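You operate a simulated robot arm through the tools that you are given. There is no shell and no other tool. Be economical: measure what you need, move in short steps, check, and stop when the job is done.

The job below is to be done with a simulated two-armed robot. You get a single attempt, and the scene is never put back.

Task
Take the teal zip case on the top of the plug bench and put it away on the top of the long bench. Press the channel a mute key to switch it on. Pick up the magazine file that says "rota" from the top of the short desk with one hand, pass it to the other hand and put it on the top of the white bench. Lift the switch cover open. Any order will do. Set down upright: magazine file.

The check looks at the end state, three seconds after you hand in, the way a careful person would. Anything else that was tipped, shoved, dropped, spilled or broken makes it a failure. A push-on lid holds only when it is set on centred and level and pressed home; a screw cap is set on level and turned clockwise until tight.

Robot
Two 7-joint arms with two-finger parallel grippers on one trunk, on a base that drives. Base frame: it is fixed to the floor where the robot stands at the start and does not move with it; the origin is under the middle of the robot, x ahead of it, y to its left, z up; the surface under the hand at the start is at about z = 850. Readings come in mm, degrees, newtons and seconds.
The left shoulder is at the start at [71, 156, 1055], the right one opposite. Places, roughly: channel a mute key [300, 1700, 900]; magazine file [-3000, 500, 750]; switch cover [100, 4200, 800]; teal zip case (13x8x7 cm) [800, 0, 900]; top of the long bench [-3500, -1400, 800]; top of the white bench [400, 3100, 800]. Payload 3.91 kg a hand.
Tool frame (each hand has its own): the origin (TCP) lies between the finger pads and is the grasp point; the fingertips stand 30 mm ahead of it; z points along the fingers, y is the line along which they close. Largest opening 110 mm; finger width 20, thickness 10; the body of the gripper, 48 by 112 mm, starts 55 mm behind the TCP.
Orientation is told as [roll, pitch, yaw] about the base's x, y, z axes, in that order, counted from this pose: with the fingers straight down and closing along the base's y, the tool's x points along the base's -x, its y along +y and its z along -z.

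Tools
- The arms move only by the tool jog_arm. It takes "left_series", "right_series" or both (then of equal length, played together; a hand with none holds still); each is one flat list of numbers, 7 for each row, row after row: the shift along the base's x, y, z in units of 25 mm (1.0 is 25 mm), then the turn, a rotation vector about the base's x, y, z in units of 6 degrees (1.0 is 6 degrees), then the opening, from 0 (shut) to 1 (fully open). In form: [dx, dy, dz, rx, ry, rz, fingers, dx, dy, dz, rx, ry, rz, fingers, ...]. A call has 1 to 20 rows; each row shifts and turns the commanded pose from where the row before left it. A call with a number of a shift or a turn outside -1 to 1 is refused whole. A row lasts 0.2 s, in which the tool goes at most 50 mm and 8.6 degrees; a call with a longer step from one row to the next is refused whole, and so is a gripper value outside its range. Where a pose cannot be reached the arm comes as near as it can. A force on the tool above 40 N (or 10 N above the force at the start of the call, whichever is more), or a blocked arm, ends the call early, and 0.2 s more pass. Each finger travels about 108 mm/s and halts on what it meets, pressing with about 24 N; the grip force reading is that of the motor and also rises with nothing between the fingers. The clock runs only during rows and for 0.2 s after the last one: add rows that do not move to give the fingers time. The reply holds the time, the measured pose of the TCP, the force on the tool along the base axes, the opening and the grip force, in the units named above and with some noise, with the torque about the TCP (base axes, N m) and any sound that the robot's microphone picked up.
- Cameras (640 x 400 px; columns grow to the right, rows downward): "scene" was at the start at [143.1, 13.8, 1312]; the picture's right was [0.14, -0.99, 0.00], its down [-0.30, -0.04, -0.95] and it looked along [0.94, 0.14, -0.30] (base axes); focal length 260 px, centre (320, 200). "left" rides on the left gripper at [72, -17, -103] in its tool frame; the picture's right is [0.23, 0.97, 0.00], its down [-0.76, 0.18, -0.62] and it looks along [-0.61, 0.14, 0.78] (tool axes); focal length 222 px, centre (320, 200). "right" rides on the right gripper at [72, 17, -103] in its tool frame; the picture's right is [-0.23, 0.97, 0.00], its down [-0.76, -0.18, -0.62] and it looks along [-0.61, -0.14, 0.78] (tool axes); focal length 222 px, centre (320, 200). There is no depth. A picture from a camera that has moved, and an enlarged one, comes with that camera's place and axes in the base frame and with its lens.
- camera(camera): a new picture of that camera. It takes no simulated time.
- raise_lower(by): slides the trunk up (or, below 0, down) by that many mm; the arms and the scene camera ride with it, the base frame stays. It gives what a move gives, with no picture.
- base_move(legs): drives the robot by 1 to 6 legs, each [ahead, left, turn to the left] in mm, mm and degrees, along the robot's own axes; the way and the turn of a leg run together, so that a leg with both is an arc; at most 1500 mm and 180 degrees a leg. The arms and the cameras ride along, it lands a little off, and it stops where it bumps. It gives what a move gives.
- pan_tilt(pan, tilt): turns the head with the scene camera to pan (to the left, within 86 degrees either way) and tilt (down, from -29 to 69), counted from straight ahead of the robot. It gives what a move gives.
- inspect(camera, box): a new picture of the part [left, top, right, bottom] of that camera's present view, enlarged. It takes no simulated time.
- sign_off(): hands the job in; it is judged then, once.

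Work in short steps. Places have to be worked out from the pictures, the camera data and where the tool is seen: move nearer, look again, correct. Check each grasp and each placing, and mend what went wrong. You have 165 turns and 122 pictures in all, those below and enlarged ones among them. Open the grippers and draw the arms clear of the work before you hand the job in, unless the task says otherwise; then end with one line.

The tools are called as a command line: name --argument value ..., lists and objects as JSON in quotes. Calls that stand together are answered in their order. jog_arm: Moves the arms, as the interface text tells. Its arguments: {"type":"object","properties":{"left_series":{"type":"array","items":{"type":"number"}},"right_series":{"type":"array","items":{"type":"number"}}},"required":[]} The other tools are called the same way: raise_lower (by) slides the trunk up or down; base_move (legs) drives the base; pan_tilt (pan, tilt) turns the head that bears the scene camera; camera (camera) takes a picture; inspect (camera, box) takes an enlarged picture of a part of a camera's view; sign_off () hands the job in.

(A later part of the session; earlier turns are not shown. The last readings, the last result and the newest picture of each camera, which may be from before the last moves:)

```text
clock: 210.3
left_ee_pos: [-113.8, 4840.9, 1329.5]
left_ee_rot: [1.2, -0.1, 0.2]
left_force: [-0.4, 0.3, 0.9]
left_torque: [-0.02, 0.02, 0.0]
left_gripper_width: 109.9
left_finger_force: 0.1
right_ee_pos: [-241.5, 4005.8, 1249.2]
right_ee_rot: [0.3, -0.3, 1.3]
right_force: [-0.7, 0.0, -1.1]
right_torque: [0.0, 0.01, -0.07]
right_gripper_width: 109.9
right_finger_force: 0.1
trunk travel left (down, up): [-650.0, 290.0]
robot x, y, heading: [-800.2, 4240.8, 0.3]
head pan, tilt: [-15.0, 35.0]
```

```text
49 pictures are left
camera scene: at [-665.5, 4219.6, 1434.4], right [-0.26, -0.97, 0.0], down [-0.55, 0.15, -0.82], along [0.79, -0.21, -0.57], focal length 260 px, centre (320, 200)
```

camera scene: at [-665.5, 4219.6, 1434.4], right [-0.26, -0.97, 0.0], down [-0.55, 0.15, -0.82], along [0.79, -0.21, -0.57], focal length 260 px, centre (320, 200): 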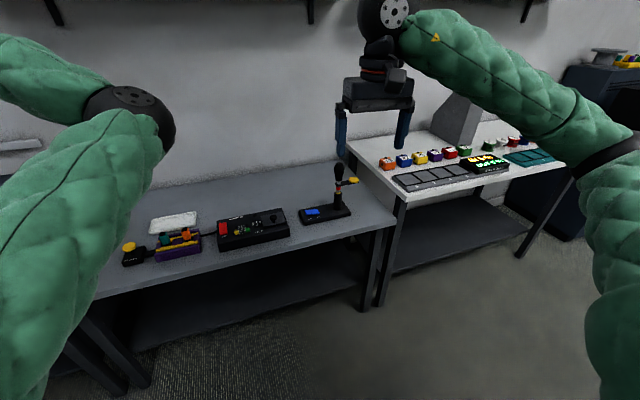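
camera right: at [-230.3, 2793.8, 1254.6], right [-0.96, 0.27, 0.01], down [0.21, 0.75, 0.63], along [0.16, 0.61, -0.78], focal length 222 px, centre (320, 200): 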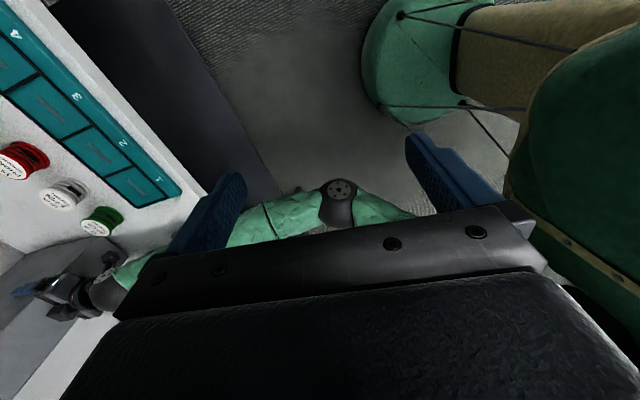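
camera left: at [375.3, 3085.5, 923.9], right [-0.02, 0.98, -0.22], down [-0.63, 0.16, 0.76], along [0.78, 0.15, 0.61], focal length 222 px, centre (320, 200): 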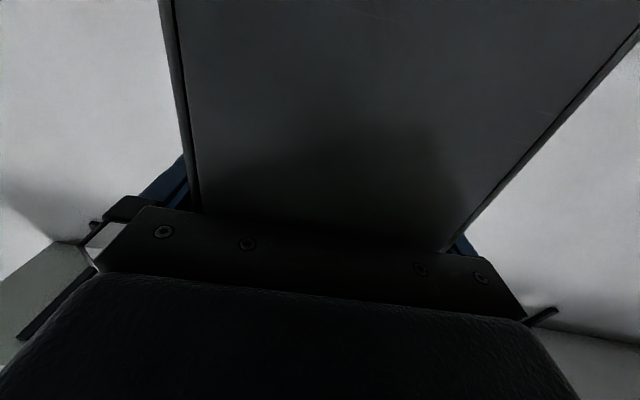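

inspect --camera "scene" --box '[200, 190, 300, 270]'

inspect --camera "scene" --box '[115, 200, 215, 280]'

```text
5.00 times, centred on (250, 230) of scene
camera zoom: at [-665.5, 4219.6, 1434.4], right [-0.26, -0.97, 0.0], down [-0.55, 0.15, -0.82], along [0.79, -0.21, -0.57], focal length 1299 px, centre (670, 50)
```

zoom: 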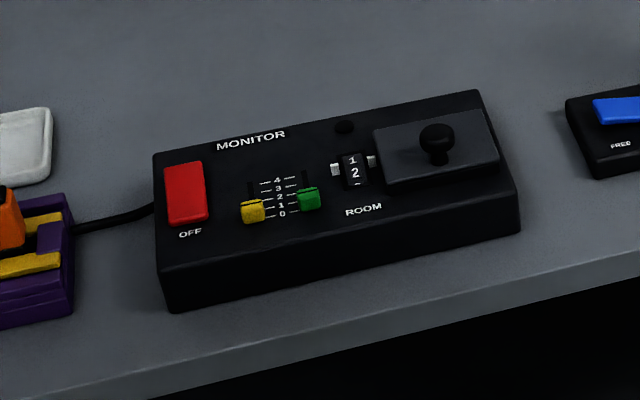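

```text
5.00 times, centred on (165, 240) of scene
camera zoom: at [-665.5, 4219.6, 1434.4], right [-0.26, -0.97, 0.0], down [-0.55, 0.15, -0.82], along [0.79, -0.21, -0.57], focal length 1299 px, centre (1095, 0)
```

zoom: 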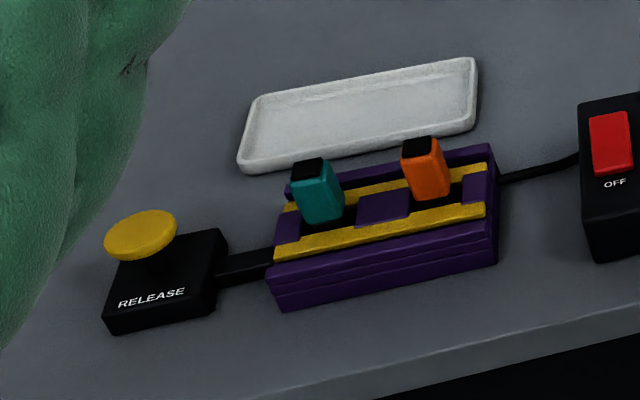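

The black cover plate with a knob is on the MONITOR panel, knob near [−7, 4199, ~900]. Bring the right hand camera over to view it closely.

jog_arm --right_series '[0.1, 0.96, -0.4, 0, 0, -0.2, 1, 0.1, 0.96, -0.4, 0, 0, 0, 1, 0.1, 0.96, -0.4, 0, 0, 0, 1, 0.1, 0.96, -0.4, 0, 0, 0, 1, 0.1, 0.96, -0.4, 0, 0, 0, 1, 0.1, 0.96, -0.4, 0, 0, 0, 1, 0.1, 0.96, -0.4, 0, 0, 0, 1, 0.1, 0.96, -0.4, 0, 0, 0, 1, 0.1, 0.96, -0.4, 0, 0, 0, 1, 0.1, 0.96, -0.4, 0, 0, 0, 1]'

camera --camera "right"

```text
clock: 212.5
left_ee_pos: [-114.6, 4842.5, 1327.7]
left_ee_rot: [1.0, -0.1, 0.1]
left_force: [0.5, 1.2, -0.9]
left_torque: [0.01, 0.0, -0.05]
left_gripper_width: 110.0
left_finger_force: 0.1
right_ee_pos: [-215.9, 4246.0, 1147.9]
right_ee_rot: [0.4, -0.2, 0.3]
right_force: [-0.4, 0.4, -0.4]
right_torque: [-0.02, -0.02, 0.0]
right_gripper_width: 110.1
right_finger_force: 0.1
trunk travel left (down, up): [-650.0, 290.0]
robot x, y, heading: [-800.8, 4245.0, -0.1]
head pan, tilt: [-15.0, 35.0]
```

```text
46 pictures are left
camera right: at [-288.2, 4261.4, 1251.6], right [0.22, 0.97, 0.01], down [0.76, -0.18, 0.63], along [0.61, -0.14, -0.78], focal length 222 px, centre (320, 200)
```

right: 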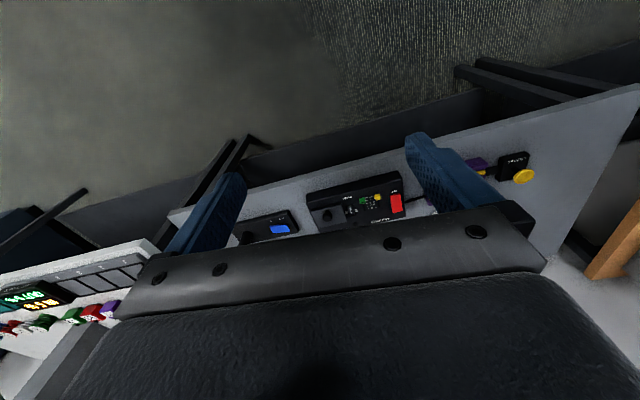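

inspect --camera "right" --box '[290, 160, 420, 245]'

```text
4.71 times, centred on (355, 202) of right
camera zoom: at [-288.2, 4261.4, 1251.6], right [0.22, 0.97, 0.01], down [0.76, -0.18, 0.63], along [0.61, -0.14, -0.78], focal length 1045 px, centre (155, 188)
```

zoom: 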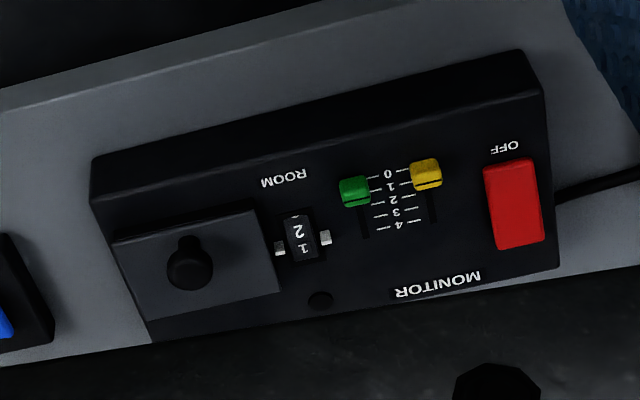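

Triangulated: knob ball at ≈[80, 4196, 845], near the front edge of the cover; hinge at the far edge x≈138. Move the right hand above it to verify.

jog_arm --right_series '[0.987, -0.167, -0.4, 0, 0, 0, 1, 0.987, -0.167, -0.4, 0, 0, 0, 1, 0.987, -0.167, -0.4, 0, 0, 0, 1, 0.987, -0.167, -0.4, 0, 0, 0, 0.8, 0.987, -0.167, -0.6, 0, 0, 0, 0.6, 0.987, -0.167, -0.6, 0, 0, 0, 0.5, 0.987, -0.167, -0.6, 0, 0, 0, 0.5, 0.987, -0.167, -0.8, 0, 0, 0, 0.5, 0.987, -0.167, -0.8, 0, 0, 0, 0.5, 0.987, -0.167, -0.8, 0, 0, 0, 0.5, 0.987, -0.167, -0.8, 0, 0, 0, 0.5, 0.987, -0.167, -0.5, 0, 0, 0, 0.5, 0, 0, 0, 0, 0, 0, 0.5]'

camera --camera "right"

inspect --camera "scene" --box '[200, 150, 320, 270]'

```text
clock: 215.3
left_ee_pos: [-114.4, 4840.6, 1329.3]
left_ee_rot: [1.2, -0.1, 0.2]
left_force: [-0.1, 0.3, 0.4]
left_torque: [0.0, 0.02, -0.01]
left_gripper_width: 109.9
left_finger_force: 0.0
right_ee_pos: [80.1, 4194.7, 971.6]
right_ee_rot: [0.3, -0.4, 0.2]
right_force: [0.2, 0.9, -0.3]
right_torque: [0.02, -0.01, 0.01]
right_gripper_width: 54.9
right_finger_force: 0.0
trunk travel left (down, up): [-650.0, 290.0]
robot x, y, heading: [-801.1, 4240.6, 0.2]
head pan, tilt: [-15.0, 35.0]
```

```text
44 pictures are left
camera right: at [8.9, 4209.8, 1074.9], right [0.22, 0.97, 0.01], down [0.76, -0.18, 0.63], along [0.61, -0.14, -0.78], focal length 222 px, centre (320, 200)
```

right: 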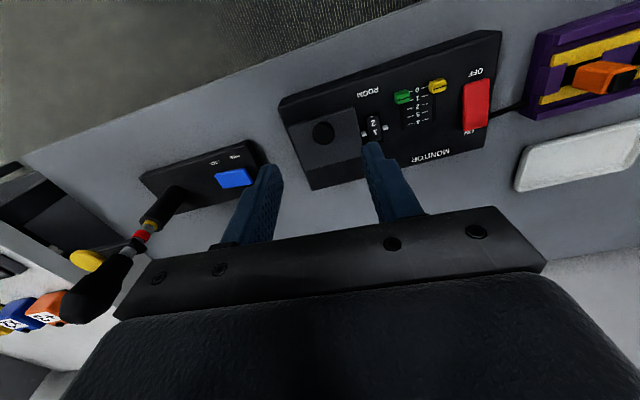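

```text
3.33 times, centred on (260, 210) of scene
camera zoom: at [-666.0, 4219.5, 1434.4], right [-0.26, -0.97, 0.0], down [-0.55, 0.15, -0.82], along [0.79, -0.21, -0.57], focal length 866 px, centre (520, 167)
```

zoom: 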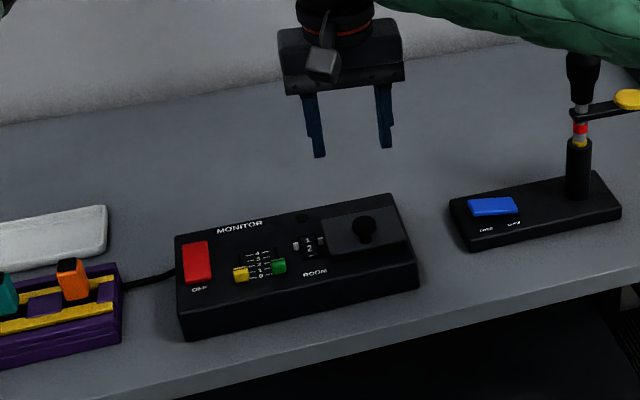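

Combining views, the ball is at ≈[105, 4193, 827] with the cover surface at z≈808 and hinge x≈155. Move over it and descend with a 40 mm opening to just above the cover.

jog_arm --right_series '[1, -0.04, 0, 0, 0, 0, 0.36, 0, 0, -1, 0, 0, 0, 0.36, 0, 0, -1, 0, 0, 0, 0.36, 0, 0, -1, 0, 0, 0, 0.36, 0, 0, -0.9, 0, 0, 0, 0.36, 0, 0, 0, 0, 0, 0, 0.36]'

camera --camera "right"

inspect --camera "scene" --box '[210, 170, 310, 260]'

```text
clock: 216.7
left_ee_pos: [-114.4, 4841.1, 1328.5]
left_ee_rot: [1.2, -0.1, 0.3]
left_force: [0.0, 0.4, -0.2]
left_torque: [0.02, -0.01, -0.02]
left_gripper_width: 109.9
left_finger_force: 0.0
right_ee_pos: [105.7, 4194.4, 872.9]
right_ee_rot: [0.3, -0.3, 0.2]
right_force: [0.1, 0.6, 0.5]
right_torque: [-0.03, 0.02, 0.03]
right_gripper_width: 39.8
right_finger_force: 0.1
trunk travel left (down, up): [-650.0, 290.0]
robot x, y, heading: [-801.2, 4242.8, 0.1]
head pan, tilt: [-15.0, 35.0]
```

```text
42 pictures are left
camera right: at [33.0, 4210.4, 977.1], right [0.22, 0.97, 0.01], down [0.76, -0.18, 0.63], along [0.61, -0.14, -0.78], focal length 222 px, centre (320, 200)
```

right: 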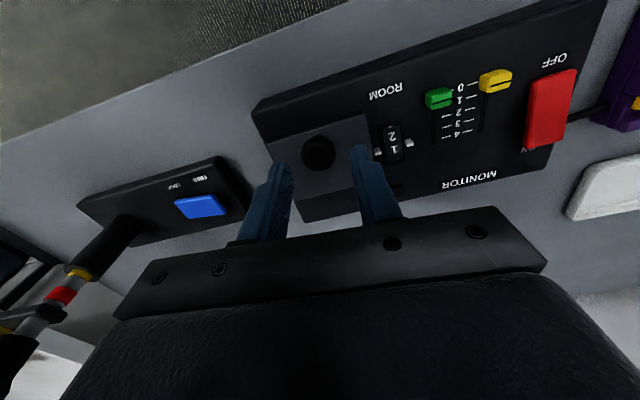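

```text
4.44 times, centred on (260, 215) of scene
camera zoom: at [-665.7, 4219.7, 1434.4], right [-0.26, -0.97, 0.0], down [-0.55, 0.15, -0.82], along [0.79, -0.21, -0.57], focal length 1154 px, centre (587, 133)
```

zoom: 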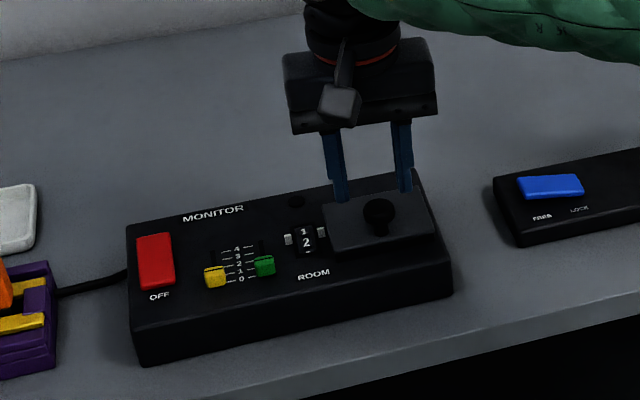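

The ball projects exactly on the tool axis at the expected depth. Descend 28 mm and close on it.

jog_arm --right_series '[0, 0, -0.6, 0, 0, 0, 0.36, 0, 0, -0.5, 0, 0, 0, 0.36, 0, 0, 0, 0, 0, 0, 0.36, 0, 0, 0, 0, 0, 0, 0.15, 0, 0, 0, 0, 0, 0, 0.1, 0, 0, 0, 0, 0, 0, 0.1]'

inspect --camera "scene" --box '[210, 170, 310, 260]'

```text
clock: 218.1
left_ee_pos: [-113.6, 4840.1, 1329.2]
left_ee_rot: [1.2, -0.1, 0.2]
left_force: [-0.6, -0.4, 0.6]
left_torque: [-0.01, 0.03, 0.0]
left_gripper_width: 109.9
left_finger_force: 0.1
right_ee_pos: [104.6, 4193.0, 845.2]
right_ee_rot: [0.2, -0.2, 0.1]
right_force: [0.4, -16.7, 0.6]
right_torque: [-0.46, 0.07, -0.1]
right_gripper_width: 25.0
right_finger_force: 45.1
trunk travel left (down, up): [-650.0, 290.0]
robot x, y, heading: [-799.2, 4241.5, 0.2]
head pan, tilt: [-15.0, 35.0]
```

```text
4.44 times, centred on (260, 215) of scene
camera zoom: at [-665.6, 4218.2, 1434.4], right [-0.26, -0.97, 0.0], down [-0.55, 0.15, -0.82], along [0.79, -0.21, -0.57], focal length 1154 px, centre (587, 133)
```

zoom: 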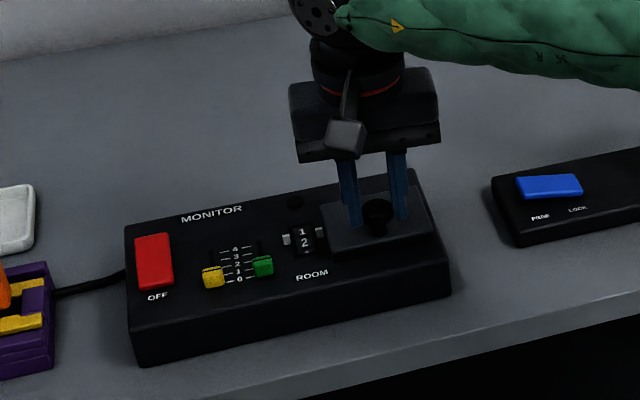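

Contact at 25 mm with a lateral offset force; shift −y by ~3 mm to centre on the ball.

jog_arm --right_series '[0, -0.12, 0, 0, 0, 0, 0.1, 0, 0, 0, 0, 0, 0, 0.1, 0, 0, 0, 0, 0, 0, 0.1]'

```text
clock: 218.9
left_ee_pos: [-112.8, 4841.5, 1329.8]
left_ee_rot: [1.2, -0.1, 0.2]
left_force: [0.2, -0.5, -0.2]
left_torque: [0.0, 0.01, 0.02]
left_gripper_width: 110.2
left_finger_force: 0.1
right_ee_pos: [106.0, 4191.8, 846.1]
right_ee_rot: [0.4, -0.2, 0.3]
right_force: [3.2, -4.2, -0.7]
right_torque: [-0.04, -0.11, 0.02]
right_gripper_width: 24.7
right_finger_force: 44.9
trunk travel left (down, up): [-650.0, 290.0]
robot x, y, heading: [-801.1, 4242.5, 0.2]
head pan, tilt: [-15.0, 35.0]
```

Centred. Follow the opening arc about the hinge: first 30°.

jog_arm --right_series '[0.15, 0.25, 0.25, 0, 0, 0, 0.1, 0.18, -0.25, 0.23, 0, 0, 0, 0.1, 0.44, 0, 0.38, 0, 0, 0, 0.1, 0, 0, 0, 0, 0, 0, 0.1]'

inspect --camera "scene" --box '[210, 170, 310, 260]'

```text
clock: 219.9
left_ee_pos: [-116.7, 4842.3, 1329.3]
left_ee_rot: [1.2, -0.1, 0.2]
left_force: [0.5, 0.1, 0.1]
left_torque: [0.0, 0.0, -0.02]
left_gripper_width: 110.3
left_finger_force: 0.0
right_ee_pos: [124.9, 4193.6, 872.5]
right_ee_rot: [0.4, -0.6, 0.3]
right_force: [-7.8, 2.0, 13.9]
right_torque: [0.24, 0.0, 0.09]
right_gripper_width: 22.5
right_finger_force: 44.9
trunk travel left (down, up): [-650.0, 290.0]
robot x, y, heading: [-800.9, 4242.2, -0.1]
head pan, tilt: [-15.0, 35.0]
```

```text
4.44 times, centred on (260, 215) of scene
camera zoom: at [-667.5, 4220.1, 1434.9], right [-0.26, -0.97, 0.0], down [-0.55, 0.15, -0.82], along [0.79, -0.21, -0.57], focal length 1154 px, centre (587, 133)
```

zoom: 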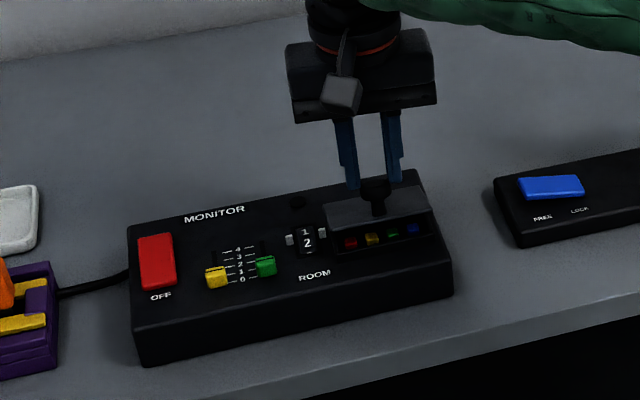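

The cover is lifting nicely (switches visible beneath). Continue the arc to ~60° with a slightly larger radius.

jog_arm --right_series '[0.28, 0, 0.2, 0, 0, 0, 0.1, 0.3, 0, 0.17, 0, 0, 0, 0.1, 0.32, 0, 0.12, 0, 0, 0, 0.1, 0.34, 0, 0.08, 0, 0, 0, 0.1, 0, 0, 0, 0, 0, 0, 0.1]'

inspect --camera "scene" --box '[210, 170, 310, 260]'

```text
clock: 221.1
left_ee_pos: [-114.5, 4840.9, 1329.9]
left_ee_rot: [1.1, 0.0, 0.2]
left_force: [0.6, 0.1, 0.0]
left_torque: [-0.01, 0.02, 0.0]
left_gripper_width: 110.0
left_finger_force: 0.0
right_ee_pos: [156.1, 4191.2, 881.7]
right_ee_rot: [0.2, -0.3, 0.2]
right_force: [0.8, 0.2, -0.2]
right_torque: [0.0, 0.0, 0.02]
right_gripper_width: 11.1
right_finger_force: 0.1
trunk travel left (down, up): [-650.0, 290.0]
robot x, y, heading: [-799.4, 4238.7, 0.1]
head pan, tilt: [-15.0, 35.0]
```

```text
4.44 times, centred on (260, 215) of scene
camera zoom: at [-665.1, 4219.5, 1434.3], right [-0.26, -0.97, 0.0], down [-0.56, 0.15, -0.82], along [0.79, -0.21, -0.57], focal length 1154 px, centre (587, 133)
```

zoom: 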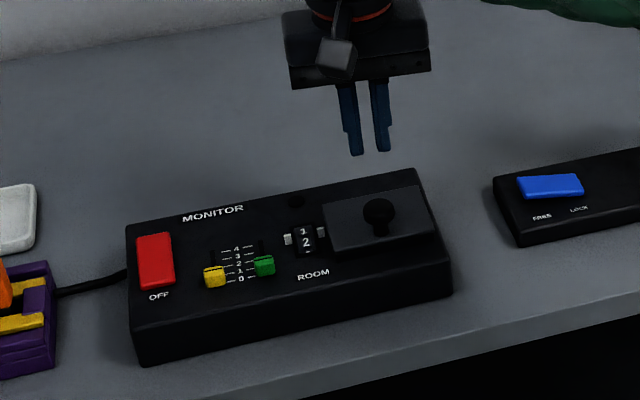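

It slipped off and the cover dropped shut. The true hinge is nearer x≈166 (radius ~60). Reopen, return above the ball and regrip.

jog_arm --right_series '[0, 0, 0.5, 0, 0, 0, 0.36, -1, 0, 0.3, 0, 0, 0, 0.4, -1, 0, 0, 0, 0, 0, 0.4, 0, 0, -0.8, 0, 0, 0, 0.4, 0, 0, -0.8, 0, 0, 0, 0.4, 0, 0, -0.58, 0, 0, 0, 0.4, 0, 0, 0, 0, 0, 0, 0.4]'

inspect --camera "right" --box '[240, 90, 420, 230]'

```text
clock: 222.7
left_ee_pos: [-114.8, 4841.8, 1329.1]
left_ee_rot: [1.3, -0.1, 0.3]
left_force: [-0.6, 0.8, 1.0]
left_torque: [0.01, 0.0, 0.0]
left_gripper_width: 109.8
left_finger_force: 0.0
right_ee_pos: [107.7, 4192.1, 847.3]
right_ee_rot: [0.2, -0.3, 0.1]
right_force: [0.1, -0.1, 0.2]
right_torque: [0.0, 0.02, -0.01]
right_gripper_width: 43.9
right_finger_force: 0.0
trunk travel left (down, up): [-650.0, 290.0]
robot x, y, heading: [-801.9, 4243.8, -0.2]
head pan, tilt: [-15.0, 35.0]
```

```text
2.86 times, centred on (330, 160) of right
camera zoom: at [34.4, 4207.1, 950.8], right [0.22, 0.97, 0.01], down [0.76, -0.18, 0.63], along [0.61, -0.14, -0.78], focal length 635 px, centre (291, 314)
```

zoom: 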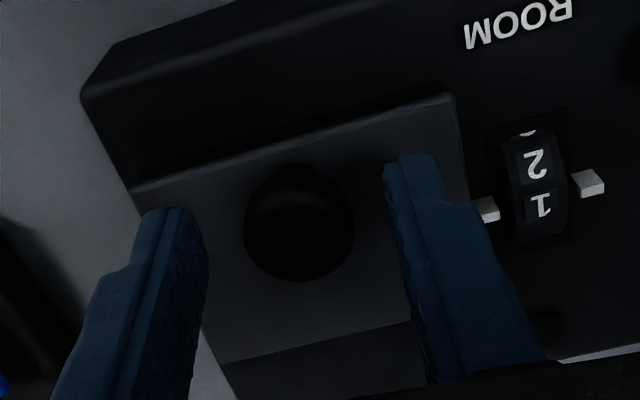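

The ball centre is only ~6 mm above the fingertips; go 6 mm lower for a better bite, then grip.

jog_arm --right_series '[0, -0.04, -0.14, 0, 0, 0, 0.4, 0, 0, -0.12, 0, 0, 0, 0.4, 0, 0, 0, 0, 0, 0, 0.4, 0, 0, 0, 0, 0, 0, 0.2, 0, 0, 0, 0, 0, 0, 0.12, 0, 0, 0, 0, 0, 0, 0.12]'

```text
clock: 224.1
left_ee_pos: [-115.5, 4842.9, 1328.5]
left_ee_rot: [1.1, -0.1, 0.2]
left_force: [0.5, 0.1, 0.1]
left_torque: [-0.04, 0.02, 0.01]
left_gripper_width: 110.0
left_finger_force: 0.1
right_ee_pos: [106.4, 4191.4, 841.8]
right_ee_rot: [0.3, -0.3, 0.3]
right_force: [-0.1, 14.5, -0.5]
right_torque: [0.39, -0.01, 0.06]
right_gripper_width: 24.9
right_finger_force: 45.0
trunk travel left (down, up): [-650.0, 290.0]
robot x, y, heading: [-802.4, 4243.2, 0.4]
head pan, tilt: [-15.0, 35.0]
```

Good grip with no contact on the cover. Recentre +1.5 mm in y and make the first 20° of the arc.

jog_arm --right_series '[0, 0.06, 0, 0, 0, 0, 0.1, 0.1, 0, 0.2, 0, 0, 0, 0.1, 0.1, 0, 0.2, 0, 0, 0, 0.1, 0.13, 0, 0.18, 0, 0, 0, 0.1, 0.13, 0, 0.18, 0, 0, 0, 0.1, 0, 0, 0, 0, 0, 0, 0.1]'

inspect --camera "scene" --box '[230, 170, 300, 240]'

```text
clock: 225.5
left_ee_pos: [-114.4, 4843.8, 1328.9]
left_ee_rot: [1.1, -0.1, 0.2]
left_force: [-0.2, 0.1, -0.2]
left_torque: [-0.03, 0.01, 0.03]
left_gripper_width: 110.0
left_finger_force: 0.1
right_ee_pos: [118.1, 4192.6, 858.1]
right_ee_rot: [0.3, -0.3, 0.3]
right_force: [-12.6, 16.1, -14.6]
right_torque: [0.47, 1.39, -0.01]
right_gripper_width: 24.9
right_finger_force: 44.6
trunk travel left (down, up): [-650.0, 290.0]
robot x, y, heading: [-801.0, 4242.2, 0.2]
head pan, tilt: [-15.0, 35.0]
```

```text
5.71 times, centred on (265, 205) of scene
camera zoom: at [-664.9, 4220.9, 1434.3], right [-0.26, -0.97, 0.0], down [-0.56, 0.15, -0.82], along [0.79, -0.21, -0.57], focal length 1484 px, centre (634, 171)
```

zoom: 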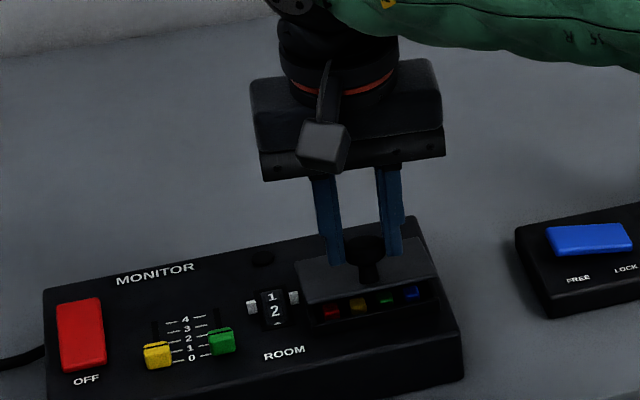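

The grip holds at 15–20° with a tangential resistance of ~19 N. Continue the arc to ~50°.

jog_arm --right_series '[0.16, 0.06, 0.16, 0, 0, 0, 0.1, 0.16, 0, 0.16, 0, 0, 0, 0.1, 0.18, 0, 0.13, 0, 0, 0, 0.1, 0.19, 0, 0.12, 0, 0, 0, 0.1, 0, 0, 0, 0, 0, 0, 0.1]'

inspect --camera "scene" --box '[230, 170, 300, 240]'

```text
clock: 226.7
left_ee_pos: [-116.0, 4842.2, 1330.1]
left_ee_rot: [1.1, -0.2, 0.2]
left_force: [0.1, -0.4, 0.2]
left_torque: [-0.01, 0.0, 0.01]
left_gripper_width: 109.8
left_finger_force: 0.1
right_ee_pos: [133.0, 4193.4, 877.6]
right_ee_rot: [0.3, -0.4, 0.3]
right_force: [-3.6, 8.4, 11.5]
right_torque: [0.38, -0.12, -0.07]
right_gripper_width: 23.4
right_finger_force: 45.4
trunk travel left (down, up): [-650.0, 290.0]
robot x, y, heading: [-802.0, 4243.8, 0.0]
head pan, tilt: [-15.0, 35.0]
```

```text
5.71 times, centred on (265, 205) of scene
camera zoom: at [-666.9, 4220.3, 1434.8], right [-0.26, -0.97, 0.0], down [-0.55, 0.15, -0.82], along [0.79, -0.21, -0.57], focal length 1484 px, centre (634, 171)
```

zoom: 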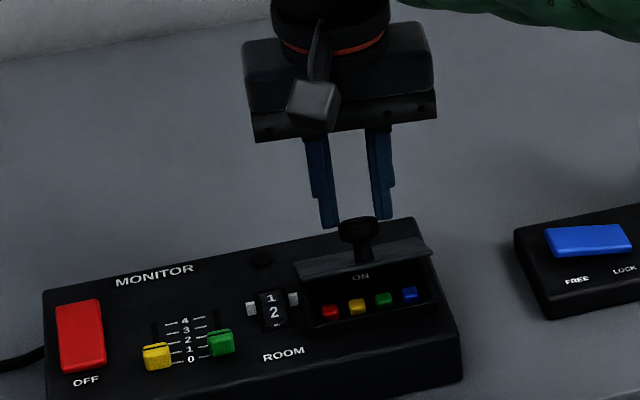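

The ball has crept to the fingertips because the real arc is flatter (hinge ≈x152, R≈54). Continue mostly forward while letting the tool sink to regain bite.

jog_arm --right_series '[0.2, 0.04, -0.2, 0, 0, 0, 0.1, 0.3, 0, -0.08, 0, 0, 0, 0.1, 0.3, 0, -0.05, 0, 0, 0, 0.1, 0.3, 0, -0.05, 0, 0, 0, 0.1, 0, 0, 0, 0, 0, 0, 0.1]'

inspect --camera "scene" --box '[230, 170, 300, 240]'

```text
clock: 227.1
left_ee_pos: [-116.3, 4839.9, 1329.7]
left_ee_rot: [1.2, -0.2, 0.1]
left_force: [1.7, -0.6, -0.4]
left_torque: [0.0, 0.07, 0.03]
left_gripper_width: 110.2
left_finger_force: 0.0
right_ee_pos: [134.7, 4193.7, 877.0]
right_ee_rot: [0.4, -0.4, 0.2]
right_force: [-28.2, -6.0, 27.0]
right_torque: [-0.26, 1.44, 0.03]
right_gripper_width: 23.1
right_finger_force: 45.1
trunk travel left (down, up): [-650.0, 290.0]
robot x, y, heading: [-802.3, 4240.5, 0.1]
head pan, tilt: [-15.0, 35.0]
stopped in row 1 (right hand): the force on the tool passed its limit at 43 N (the readings are from after the stop); the commanded pose is now the measured one
```

```text
5.71 times, centred on (265, 205) of scene
camera zoom: at [-668.6, 4218.7, 1434.9], right [-0.26, -0.97, 0.0], down [-0.55, 0.15, -0.82], along [0.79, -0.21, -0.57], focal length 1484 px, centre (634, 171)
```

zoom: 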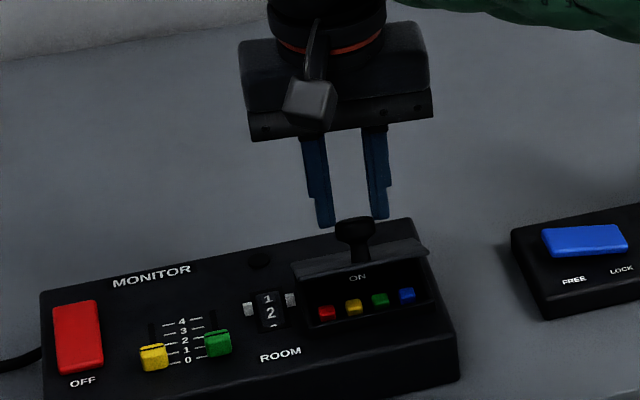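

The torque reading (≈1.4 Nm) shows the pads hold the ball from rotating; so the tool must rotate with the lid. I'll release, drive closer, and regrip pre-tilted 30° so the tool can rotate with the lid through its swing.

jog_arm --right_series '[-0.2, 0, 0.1, 0, 0, 0, 0.4, -0.1, 0, 0.5, 0, 0, 0, 0.4, 0, 0, 1, 0, 0, 0, 0.4, 0, 0, 1, 0, 0, 0, 0.4, 0, 0, 1, 0, 0, 0, 0.4, -1, 0, 0.5, 0, 0, 0, 0.4, -1, 0, 0, 0, 0, 0, 0.4, -1, 0, 0, 0, 0, 0, 0.4, -1, 0, 0, 0, 0, 0, 0.4, -1, 0, 0, 0, 0, 0, 0.4, -1, 0, 0, 0, 0, 0, 0.4]'

base_move --legs '[[150, 0, 0]]'

inspect --camera "scene" --box '[200, 190, 330, 290]'

```text
clock: 229.5
left_ee_pos: [-114.6, 4841.1, 1329.9]
left_ee_rot: [1.1, -0.1, 0.3]
left_force: [-0.2, 0.2, -0.5]
left_torque: [-0.01, -0.01, -0.01]
left_gripper_width: 110.0
left_finger_force: 0.0
right_ee_pos: [-21.8, 4194.8, 975.7]
right_ee_rot: [0.3, -0.3, 0.3]
right_force: [-0.5, -0.3, 1.5]
right_torque: [0.02, -0.01, 0.03]
right_gripper_width: 43.9
right_finger_force: 0.0
trunk travel left (down, up): [-650.0, 290.0]
robot x, y, heading: [-800.9, 4241.9, 0.2]
head pan, tilt: [-15.0, 35.0]
```

```text
clock: 230.8
left_ee_pos: [38.5, 4840.2, 1328.9]
left_ee_rot: [1.2, -0.1, 0.1]
left_force: [-0.6, 0.3, 0.1]
left_torque: [0.02, -0.02, 0.0]
left_gripper_width: 110.1
left_finger_force: 0.1
right_ee_pos: [131.0, 4193.0, 974.8]
right_ee_rot: [0.3, -0.3, 0.1]
right_force: [0.0, -0.1, -0.4]
right_torque: [0.01, 0.0, 0.03]
right_gripper_width: 44.0
right_finger_force: 0.0
trunk travel left (down, up): [-650.0, 290.0]
robot x, y, heading: [-651.1, 4241.9, 0.2]
head pan, tilt: [-15.0, 35.0]
```

```text
4.00 times, centred on (265, 240) of scene
camera zoom: at [-514.6, 4219.2, 1434.5], right [-0.26, -0.97, 0.0], down [-0.55, 0.15, -0.82], along [0.79, -0.21, -0.57], focal length 1039 px, centre (540, 40)
```

zoom: 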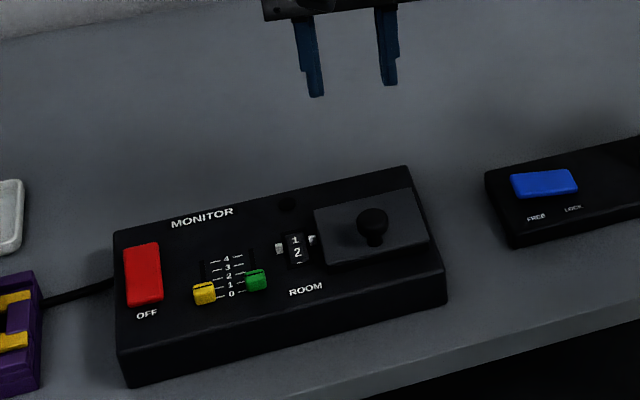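

Cover is shut and the panel hasn't moved. Tilt the tool −30° (fingertips forward) and move to above the ball for a check.

jog_arm --right_series '[-0.28, 0, -0.4, 0, -1, 0, 0.4, -0.28, 0, -0.4, 0, -1, 0, 0.4, -0.28, 0, -0.4, 0, -1, 0, 0.4, -0.28, 0, -0.4, 0, -1, 0, 0.4, -0.28, 0, -0.4, 0, -1, 0, 0.4, 0, 0, 0, 0, 0, 0, 0.4, 0, 0, 0, 0, 0, 0, 0.4]'

camera --camera "right"

inspect --camera "scene" --box '[200, 170, 330, 290]'

```text
clock: 232.4
left_ee_pos: [37.7, 4840.5, 1328.3]
left_ee_rot: [1.1, -0.1, 0.1]
left_force: [-0.2, 0.5, -0.6]
left_torque: [0.03, -0.01, -0.02]
left_gripper_width: 110.2
left_finger_force: 0.0
right_ee_pos: [96.9, 4191.9, 925.3]
right_ee_rot: [0.2, -30.2, 0.2]
right_force: [0.1, 0.1, 0.4]
right_torque: [-0.04, -0.01, 0.01]
right_gripper_width: 43.9
right_finger_force: 0.0
trunk travel left (down, up): [-650.0, 290.0]
robot x, y, heading: [-650.9, 4241.7, 0.2]
head pan, tilt: [-15.0, 35.0]
```

```text
32 pictures are left
camera right: at [-17.7, 4208.1, 977.9], right [0.19, 0.97, 0.12], down [0.34, -0.18, 0.92], along [0.92, -0.14, -0.37], focal length 222 px, centre (320, 200)
```

right: 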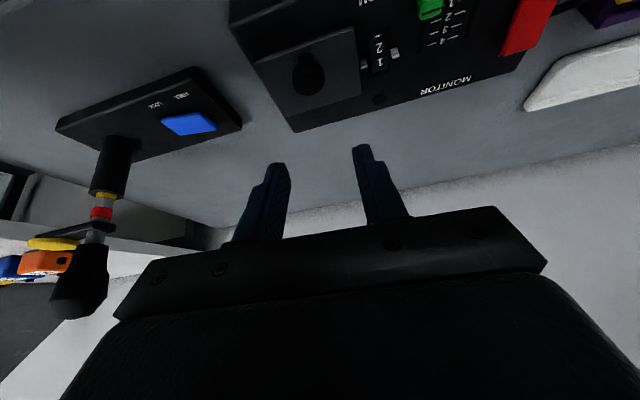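

```text
3.33 times, centred on (265, 230) of scene
camera zoom: at [-515.0, 4219.1, 1434.3], right [-0.26, -0.97, 0.0], down [-0.55, 0.15, -0.82], along [0.79, -0.21, -0.57], focal length 866 px, centre (503, 100)
```

zoom: 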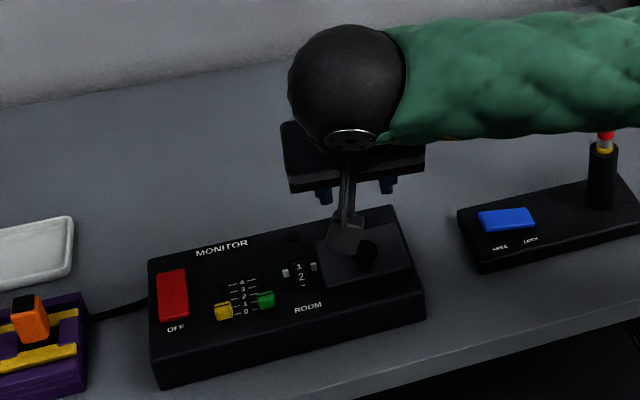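

Ball confirmed at [105, 4192.7, 824]. Descend 85 mm to the pre-tilted grip and close.

jog_arm --right_series '[0, 0, -0.9, 0, 0, 0, 0.4, 0, 0, -0.9, 0, 0, 0, 0.4, 0, 0.03, -0.9, 0, 0, 0, 0.4, 0, 0, -0.5, 0, 0, 0, 0.4, 0, 0, -0.2, 0, 0, 0, 0.4, 0, 0, 0, 0, 0, 0, 0.4, 0, 0, 0, 0, 0, 0, 0.2, 0, 0, 0, 0, 0, 0, 0.1, 0, 0, 0, 0, 0, 0, 0.1]'

inspect --camera "right" --box '[230, 60, 430, 220]'

```text
clock: 234.4
left_ee_pos: [36.2, 4839.8, 1328.6]
left_ee_rot: [1.2, 0.0, 0.1]
left_force: [-0.3, 0.7, -0.2]
left_torque: [0.02, -0.05, -0.01]
left_gripper_width: 110.1
left_finger_force: 0.1
right_ee_pos: [96.6, 4192.3, 838.8]
right_ee_rot: [0.2, -30.2, 0.2]
right_force: [-1.8, -10.4, -2.7]
right_torque: [-0.27, 0.14, -0.26]
right_gripper_width: 25.2
right_finger_force: 44.8
trunk travel left (down, up): [-650.0, 290.0]
robot x, y, heading: [-648.4, 4244.6, 0.1]
head pan, tilt: [-15.0, 35.0]
```

```text
2.50 times, centred on (330, 140) of right
camera zoom: at [-18.1, 4208.4, 892.9], right [0.19, 0.97, 0.12], down [0.34, -0.18, 0.92], along [0.92, -0.14, -0.37], focal length 555 px, centre (295, 350)
```

zoom: 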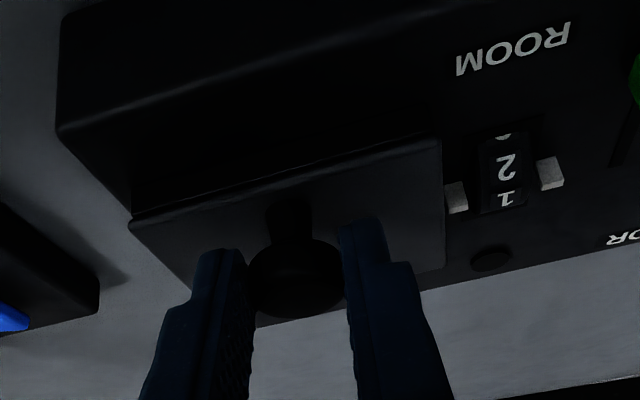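

Solid grip. Rotate rigidly about the hinge: first 24°.

jog_arm --right_series '[0.17, 0, 0.28, 0, 1, 0, 0.1, 0.2, 0, 0.26, 0, 1, 0, 0.1, 0.22, 0, 0.24, 0, 1, 0, 0.1, 0.25, 0, 0.22, 0, 1, 0, 0.1, 0, 0, 0, 0, 0, 0, 0.1]'

inspect --camera "scene" --box '[220, 180, 310, 270]'

```text
clock: 235.7
left_ee_pos: [37.7, 4839.4, 1329.1]
left_ee_rot: [1.2, -0.1, 0.0]
left_force: [0.5, 0.0, 0.1]
left_torque: [0.0, -0.01, 0.02]
left_gripper_width: 110.1
left_finger_force: 0.1
right_ee_pos: [119.2, 4193.7, 864.8]
right_ee_rot: [0.4, -6.2, 0.0]
right_force: [21.3, -6.9, 0.8]
right_torque: [-0.11, -1.4, -0.14]
right_gripper_width: 24.7
right_finger_force: 45.0
trunk travel left (down, up): [-650.0, 290.0]
robot x, y, heading: [-650.5, 4242.5, 0.1]
head pan, tilt: [-15.0, 35.0]
```

```text
4.44 times, centred on (265, 225) of scene
camera zoom: at [-513.5, 4218.6, 1434.2], right [-0.26, -0.97, 0.0], down [-0.56, 0.15, -0.82], along [0.79, -0.21, -0.58], focal length 1154 px, centre (564, 89)
```

zoom: 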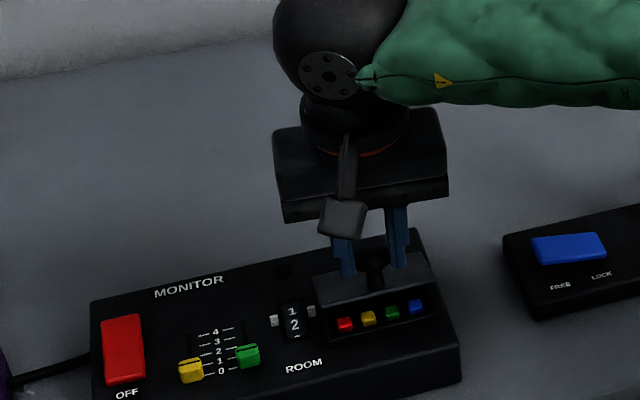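

Tool is being pushed +x (21 N): the real arc wants more forward travel. Add 3 mm in x and read again.

jog_arm --right_series '[0.12, 0.03, 0, 0, 0, 0, 0.1, 0, 0, 0, 0, 0, 0, 0.1]'

```text
clock: 236.2
left_ee_pos: [35.7, 4838.1, 1329.9]
left_ee_rot: [1.2, -0.1, 0.1]
left_force: [-0.1, 0.8, -0.3]
left_torque: [0.02, 0.0, -0.02]
left_gripper_width: 109.9
left_finger_force: 0.0
right_ee_pos: [118.2, 4194.1, 865.8]
right_ee_rot: [0.3, -6.2, 0.2]
right_force: [-2.6, -15.4, 3.7]
right_torque: [-0.41, 0.08, -0.15]
right_gripper_width: 24.9
right_finger_force: 45.1
trunk travel left (down, up): [-650.0, 290.0]
robot x, y, heading: [-650.5, 4243.0, -0.1]
head pan, tilt: [-15.0, 35.0]
```

Stress relaxed to near zero. Continue the next 24° of rotation.

jog_arm --right_series '[0.27, -0.06, 0.19, 0, 1, 0, 0.1, 0.29, 0, 0.16, 0, 1, 0, 0.1, 0.31, 0, 0.13, 0, 1, 0, 0.1, 0.33, 0, 0.1, 0, 1, 0, 0.1, 0, 0, 0, 0, 0, 0, 0.1]'

inspect --camera "scene" --box '[220, 180, 310, 270]'

```text
clock: 237.4
left_ee_pos: [38.4, 4842.6, 1329.1]
left_ee_rot: [1.1, -0.1, 0.2]
left_force: [0.2, 0.6, 0.5]
left_torque: [-0.01, 0.0, -0.01]
left_gripper_width: 110.1
left_finger_force: 0.0
right_ee_pos: [149.4, 4193.4, 880.1]
right_ee_rot: [0.5, 17.8, 0.3]
right_force: [4.8, 12.5, -10.4]
right_torque: [0.51, -0.33, -0.21]
right_gripper_width: 24.7
right_finger_force: 44.8
trunk travel left (down, up): [-650.0, 290.0]
robot x, y, heading: [-648.4, 4240.1, -0.2]
head pan, tilt: [-15.0, 35.0]
```

```text
4.44 times, centred on (265, 225) of scene
camera zoom: at [-513.9, 4220.3, 1434.1], right [-0.26, -0.97, 0.0], down [-0.56, 0.15, -0.82], along [0.79, -0.21, -0.57], focal length 1154 px, centre (564, 89)
```

zoom: 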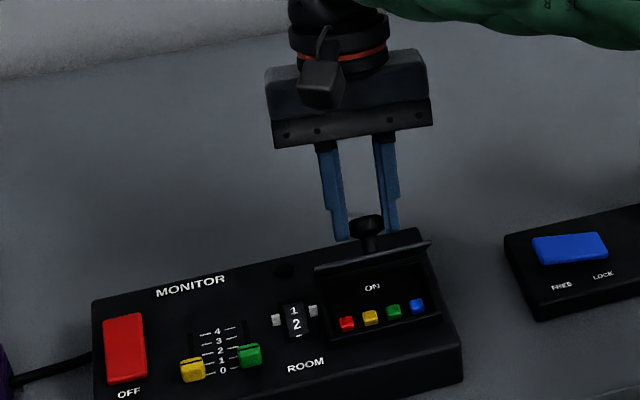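

Working: lid at ~48°, grip intact. Next 24°.

jog_arm --right_series '[0.32, 0.03, 0.02, 0, 1, 0, 0.1, 0.33, 0, 0.01, 0, 1, 0, 0.1, 0.33, 0, -0.02, 0, 1, 0, 0.1, 0.33, 0, -0.05, 0, 1, 0, 0.1, 0, 0, 0, 0, 0, 0, 0.1]'

inspect --camera "scene" --box '[220, 180, 310, 270]'

```text
clock: 238.7
left_ee_pos: [37.1, 4842.4, 1327.4]
left_ee_rot: [1.1, -0.2, 0.2]
left_force: [0.4, -0.7, 0.6]
left_torque: [-0.02, 0.01, -0.03]
left_gripper_width: 110.1
left_finger_force: 0.1
right_ee_pos: [184.6, 4197.8, 879.7]
right_ee_rot: [0.5, 41.7, 0.3]
right_force: [16.9, 27.9, 0.9]
right_torque: [0.71, -1.45, -0.64]
right_gripper_width: 25.0
right_finger_force: 44.9
trunk travel left (down, up): [-650.0, 290.0]
robot x, y, heading: [-649.4, 4244.0, -0.3]
head pan, tilt: [-15.0, 35.0]
```

```text
4.44 times, centred on (265, 225) of scene
camera zoom: at [-513.9, 4221.6, 1434.3], right [-0.26, -0.97, 0.0], down [-0.56, 0.15, -0.82], along [0.79, -0.21, -0.57], focal length 1154 px, centre (564, 89)
```

zoom: 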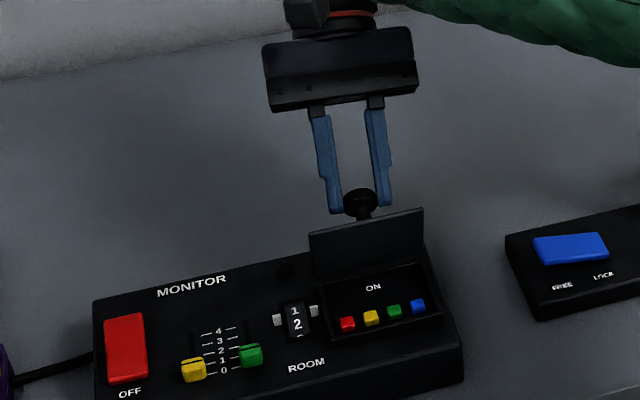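

~70° now. Relax the side and forward stress, then continue past vertical to ~100°.

jog_arm --right_series '[0.1, 0.1, 0, 0, 0, 0, 0.1, 0.3, 0, -0.06, 0, 0.7, 0, 0.1, 0.3, 0, -0.09, 0, 0.7, 0, 0.1, 0.3, 0, -0.12, 0, 0.7, 0, 0.1, 0, 0, 0, 0, 0, 0, 0.1]'

inspect --camera "scene" --box '[220, 180, 310, 270]'

```text
clock: 239.8
left_ee_pos: [36.0, 4841.4, 1328.8]
left_ee_rot: [1.1, -0.3, 0.1]
left_force: [-0.5, 0.2, 0.6]
left_torque: [0.0, 0.01, 0.02]
left_gripper_width: 110.2
left_finger_force: 0.0
right_ee_pos: [207.1, 4196.4, 872.4]
right_ee_rot: [0.6, 54.3, 0.4]
right_force: [-19.3, 23.2, -9.9]
right_torque: [0.51, 0.93, -0.51]
right_gripper_width: 24.9
right_finger_force: 44.7
trunk travel left (down, up): [-650.0, 290.0]
robot x, y, heading: [-648.9, 4238.5, 0.2]
head pan, tilt: [-15.0, 35.0]
```

```text
4.44 times, centred on (265, 225) of scene
camera zoom: at [-515.8, 4220.5, 1434.3], right [-0.26, -0.97, 0.0], down [-0.55, 0.15, -0.82], along [0.79, -0.21, -0.57], focal length 1154 px, centre (564, 89)
```

zoom: 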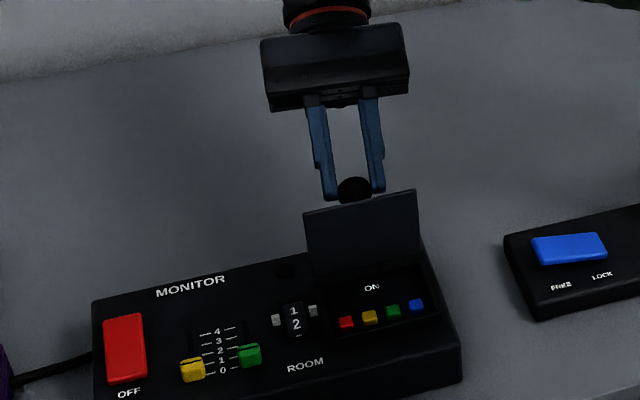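

Near vertical now. Push a bit further past vertical with matched rotation.

jog_arm --right_series '[0.2, 0.06, -0.12, 0, 1, 0, 0.1, 0.26, 0, -0.16, 0, 1, 0, 0.1, 0, 0, 0, 0, 0, 0, 0.1]'

inspect --camera "scene" --box '[220, 180, 310, 270]'

```text
clock: 240.2
left_ee_pos: [37.8, 4841.5, 1328.8]
left_ee_rot: [1.0, -0.2, 0.1]
left_force: [-1.9, -0.4, 0.7]
left_torque: [0.0, -0.04, -0.03]
left_gripper_width: 109.9
left_finger_force: 0.0
right_ee_pos: [211.2, 4197.2, 871.2]
right_ee_rot: [2.1, 57.4, 1.5]
right_force: [14.1, -0.3, -9.4]
right_torque: [0.08, -1.46, -0.08]
right_gripper_width: 25.2
right_finger_force: 45.6
right hand out of reach, approached as far as the arm can: row 1
trunk travel left (down, up): [-650.0, 290.0]
robot x, y, heading: [-654.4, 4238.9, 0.1]
head pan, tilt: [-15.0, 35.0]
stopped in row 1 (right hand): the force on the tool passed its limit at 69 N (the readings are from after the stop); the commanded pose is now the measured one
```

```text
4.44 times, centred on (265, 225) of scene
camera zoom: at [-514.5, 4219.8, 1434.4], right [-0.26, -0.97, 0.0], down [-0.55, 0.15, -0.82], along [0.79, -0.21, -0.57], focal length 1154 px, centre (564, 89)
```

zoom: 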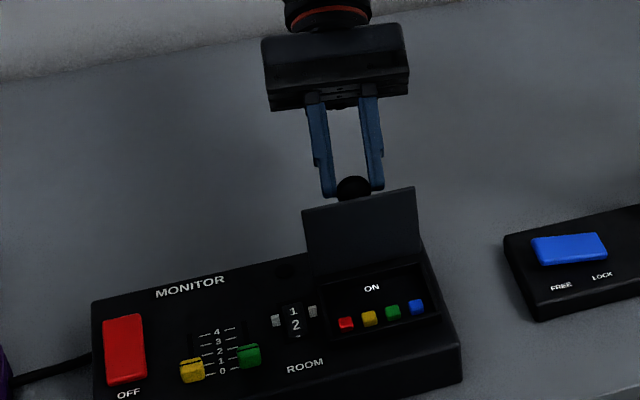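

Reach limit for the tilt. Back off a little rotation and push the lid forward by translation only.

jog_arm --right_series '[0.1, 0, 0, 0, -0.5, 0, 0.1, 0.2, 0, -0.04, 0, -0.3, 0, 0.1, 0.2, 0, -0.08, 0, 0, 0, 0.1, 0, 0, 0, 0, 0, 0, 0.1]'

inspect --camera "scene" --box '[220, 180, 310, 270]'

```text
clock: 241.2
left_ee_pos: [34.1, 4841.1, 1330.4]
left_ee_rot: [1.2, -0.1, 0.2]
left_force: [-0.4, 0.1, -0.2]
left_torque: [-0.01, 0.01, -0.01]
left_gripper_width: 109.9
left_finger_force: 0.1
right_ee_pos: [222.6, 4199.3, 872.3]
right_ee_rot: [2.1, 52.8, 1.5]
right_force: [-1.5, -0.6, 21.6]
right_torque: [-0.03, 1.41, 0.15]
right_gripper_width: 21.8
right_finger_force: 45.0
trunk travel left (down, up): [-650.0, 290.0]
robot x, y, heading: [-648.9, 4242.3, -0.1]
head pan, tilt: [-15.0, 35.0]
```

```text
4.44 times, centred on (265, 225) of scene
camera zoom: at [-517.0, 4219.7, 1434.8], right [-0.26, -0.97, 0.0], down [-0.55, 0.15, -0.82], along [0.79, -0.21, -0.57], focal length 1154 px, centre (564, 89)
```

zoom: 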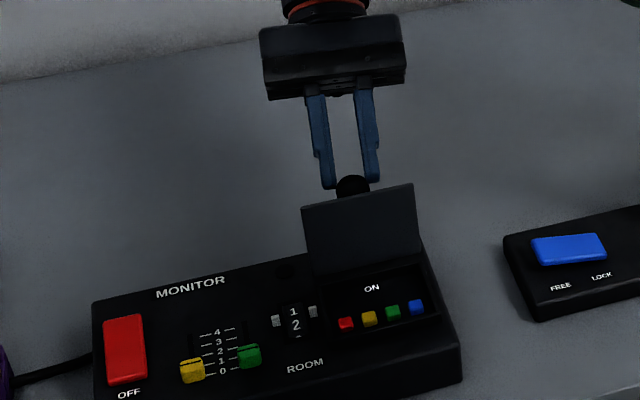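

The lid seems past vertical. Open the fingers and see whether it stays.

jog_arm --right_series '[0, 0, 0, 0, 0, 0, 0.3, 0, 0, 0, 0, 0, 0, 0.4, 0, 0, 0, 0, 0, 0, 0.4]'

inspect --camera "scene" --box '[220, 180, 310, 270]'

```text
clock: 242.0
left_ee_pos: [37.4, 4840.7, 1328.7]
left_ee_rot: [1.2, -0.1, 0.2]
left_force: [0.2, 0.0, -0.1]
left_torque: [0.02, 0.01, 0.0]
left_gripper_width: 110.1
left_finger_force: 0.1
right_ee_pos: [222.5, 4198.4, 868.0]
right_ee_rot: [1.9, 52.8, 1.5]
right_force: [0.1, 0.5, 0.6]
right_torque: [-0.01, 0.04, 0.01]
right_gripper_width: 44.2
right_finger_force: 0.1
trunk travel left (down, up): [-650.0, 290.0]
robot x, y, heading: [-652.6, 4243.1, -0.1]
head pan, tilt: [-15.0, 35.0]
```

```text
4.44 times, centred on (265, 225) of scene
camera zoom: at [-514.3, 4219.6, 1434.2], right [-0.26, -0.97, 0.0], down [-0.56, 0.15, -0.82], along [0.79, -0.21, -0.57], focal length 1154 px, centre (564, 89)
```

zoom: 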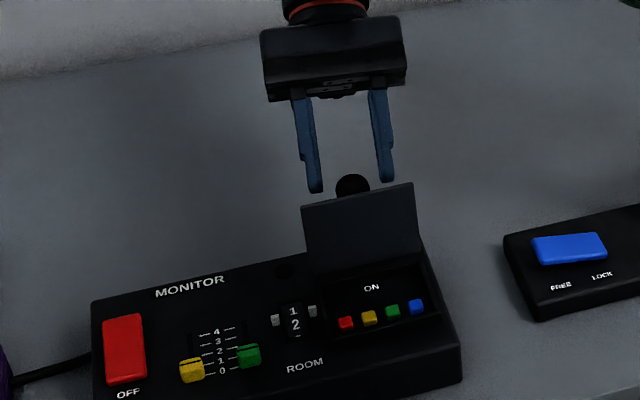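

It stays open. Withdraw straight up, then straighten the tool and pull back.

jog_arm --right_series '[0, 0, 0.5, 0, 0, 0, 0.4, 0, 0, 0.8, 0, 0, 0, 0.4, 0, 0, 1, 0, 0, 0, 0.4, 0, 0, 1, 0, 0, 0, 0.4, 0, 0, 1, 0, 0, 0, 0.4, 0, 0, 1, 0, -0.8, 0, 0.4, 0, 0, 1, 0, -0.9, 0, 0.4, -0.5, 0, 1, 0, -0.9, 0, 0.4, -1, 0, 0.5, 0, -0.9, 0, 0.4, -1, 0, 0, -0.1, -0.9, 0, 0.4, -1, 0, 0, -0.1, -0.9, 0, 0.4, -1, 0, 0, -0.1, -0.9, 0, 0.4, -1, 0, 0, 0, -0.9, -0.1, 0.4, -1, 0, 0, 0, -0.9, -0.1, 0.4, -1, 0, 0, 0, -0.8, 0, 0.4, -1, 0, 0, 0, 0, 0, 0.4, -1, 0, 0, 0, 0, 0, 0.4]'

camera --camera "scene"

```text
clock: 245.6
left_ee_pos: [36.1, 4840.6, 1330.1]
left_ee_rot: [1.2, -0.2, 0.1]
left_force: [-0.1, -0.1, -0.4]
left_torque: [0.0, -0.04, 0.02]
left_gripper_width: 110.1
left_finger_force: 0.0
right_ee_pos: [-16.1, 4199.5, 1064.8]
right_ee_rot: [-0.6, -0.1, -1.0]
right_force: [-0.5, -0.4, 0.3]
right_torque: [-0.01, 0.0, 0.02]
right_gripper_width: 43.8
right_finger_force: 0.0
trunk travel left (down, up): [-650.0, 290.0]
robot x, y, heading: [-650.2, 4241.5, 0.1]
head pan, tilt: [-15.0, 35.0]
```

```text
22 pictures are left
camera scene: at [-515.6, 4219.3, 1434.5], right [-0.26, -0.97, 0.0], down [-0.55, 0.15, -0.82], along [0.79, -0.21, -0.57], focal length 260 px, centre (320, 200)
```

scene: 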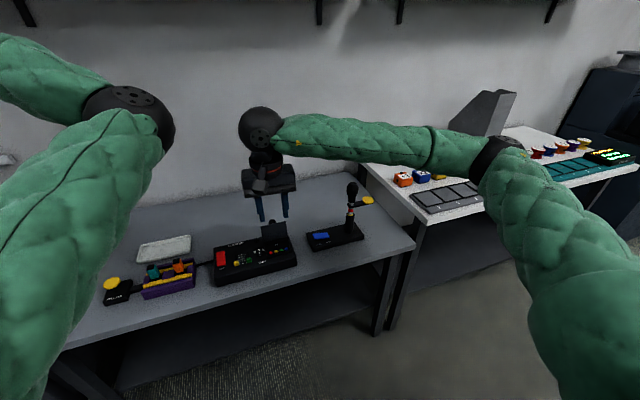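

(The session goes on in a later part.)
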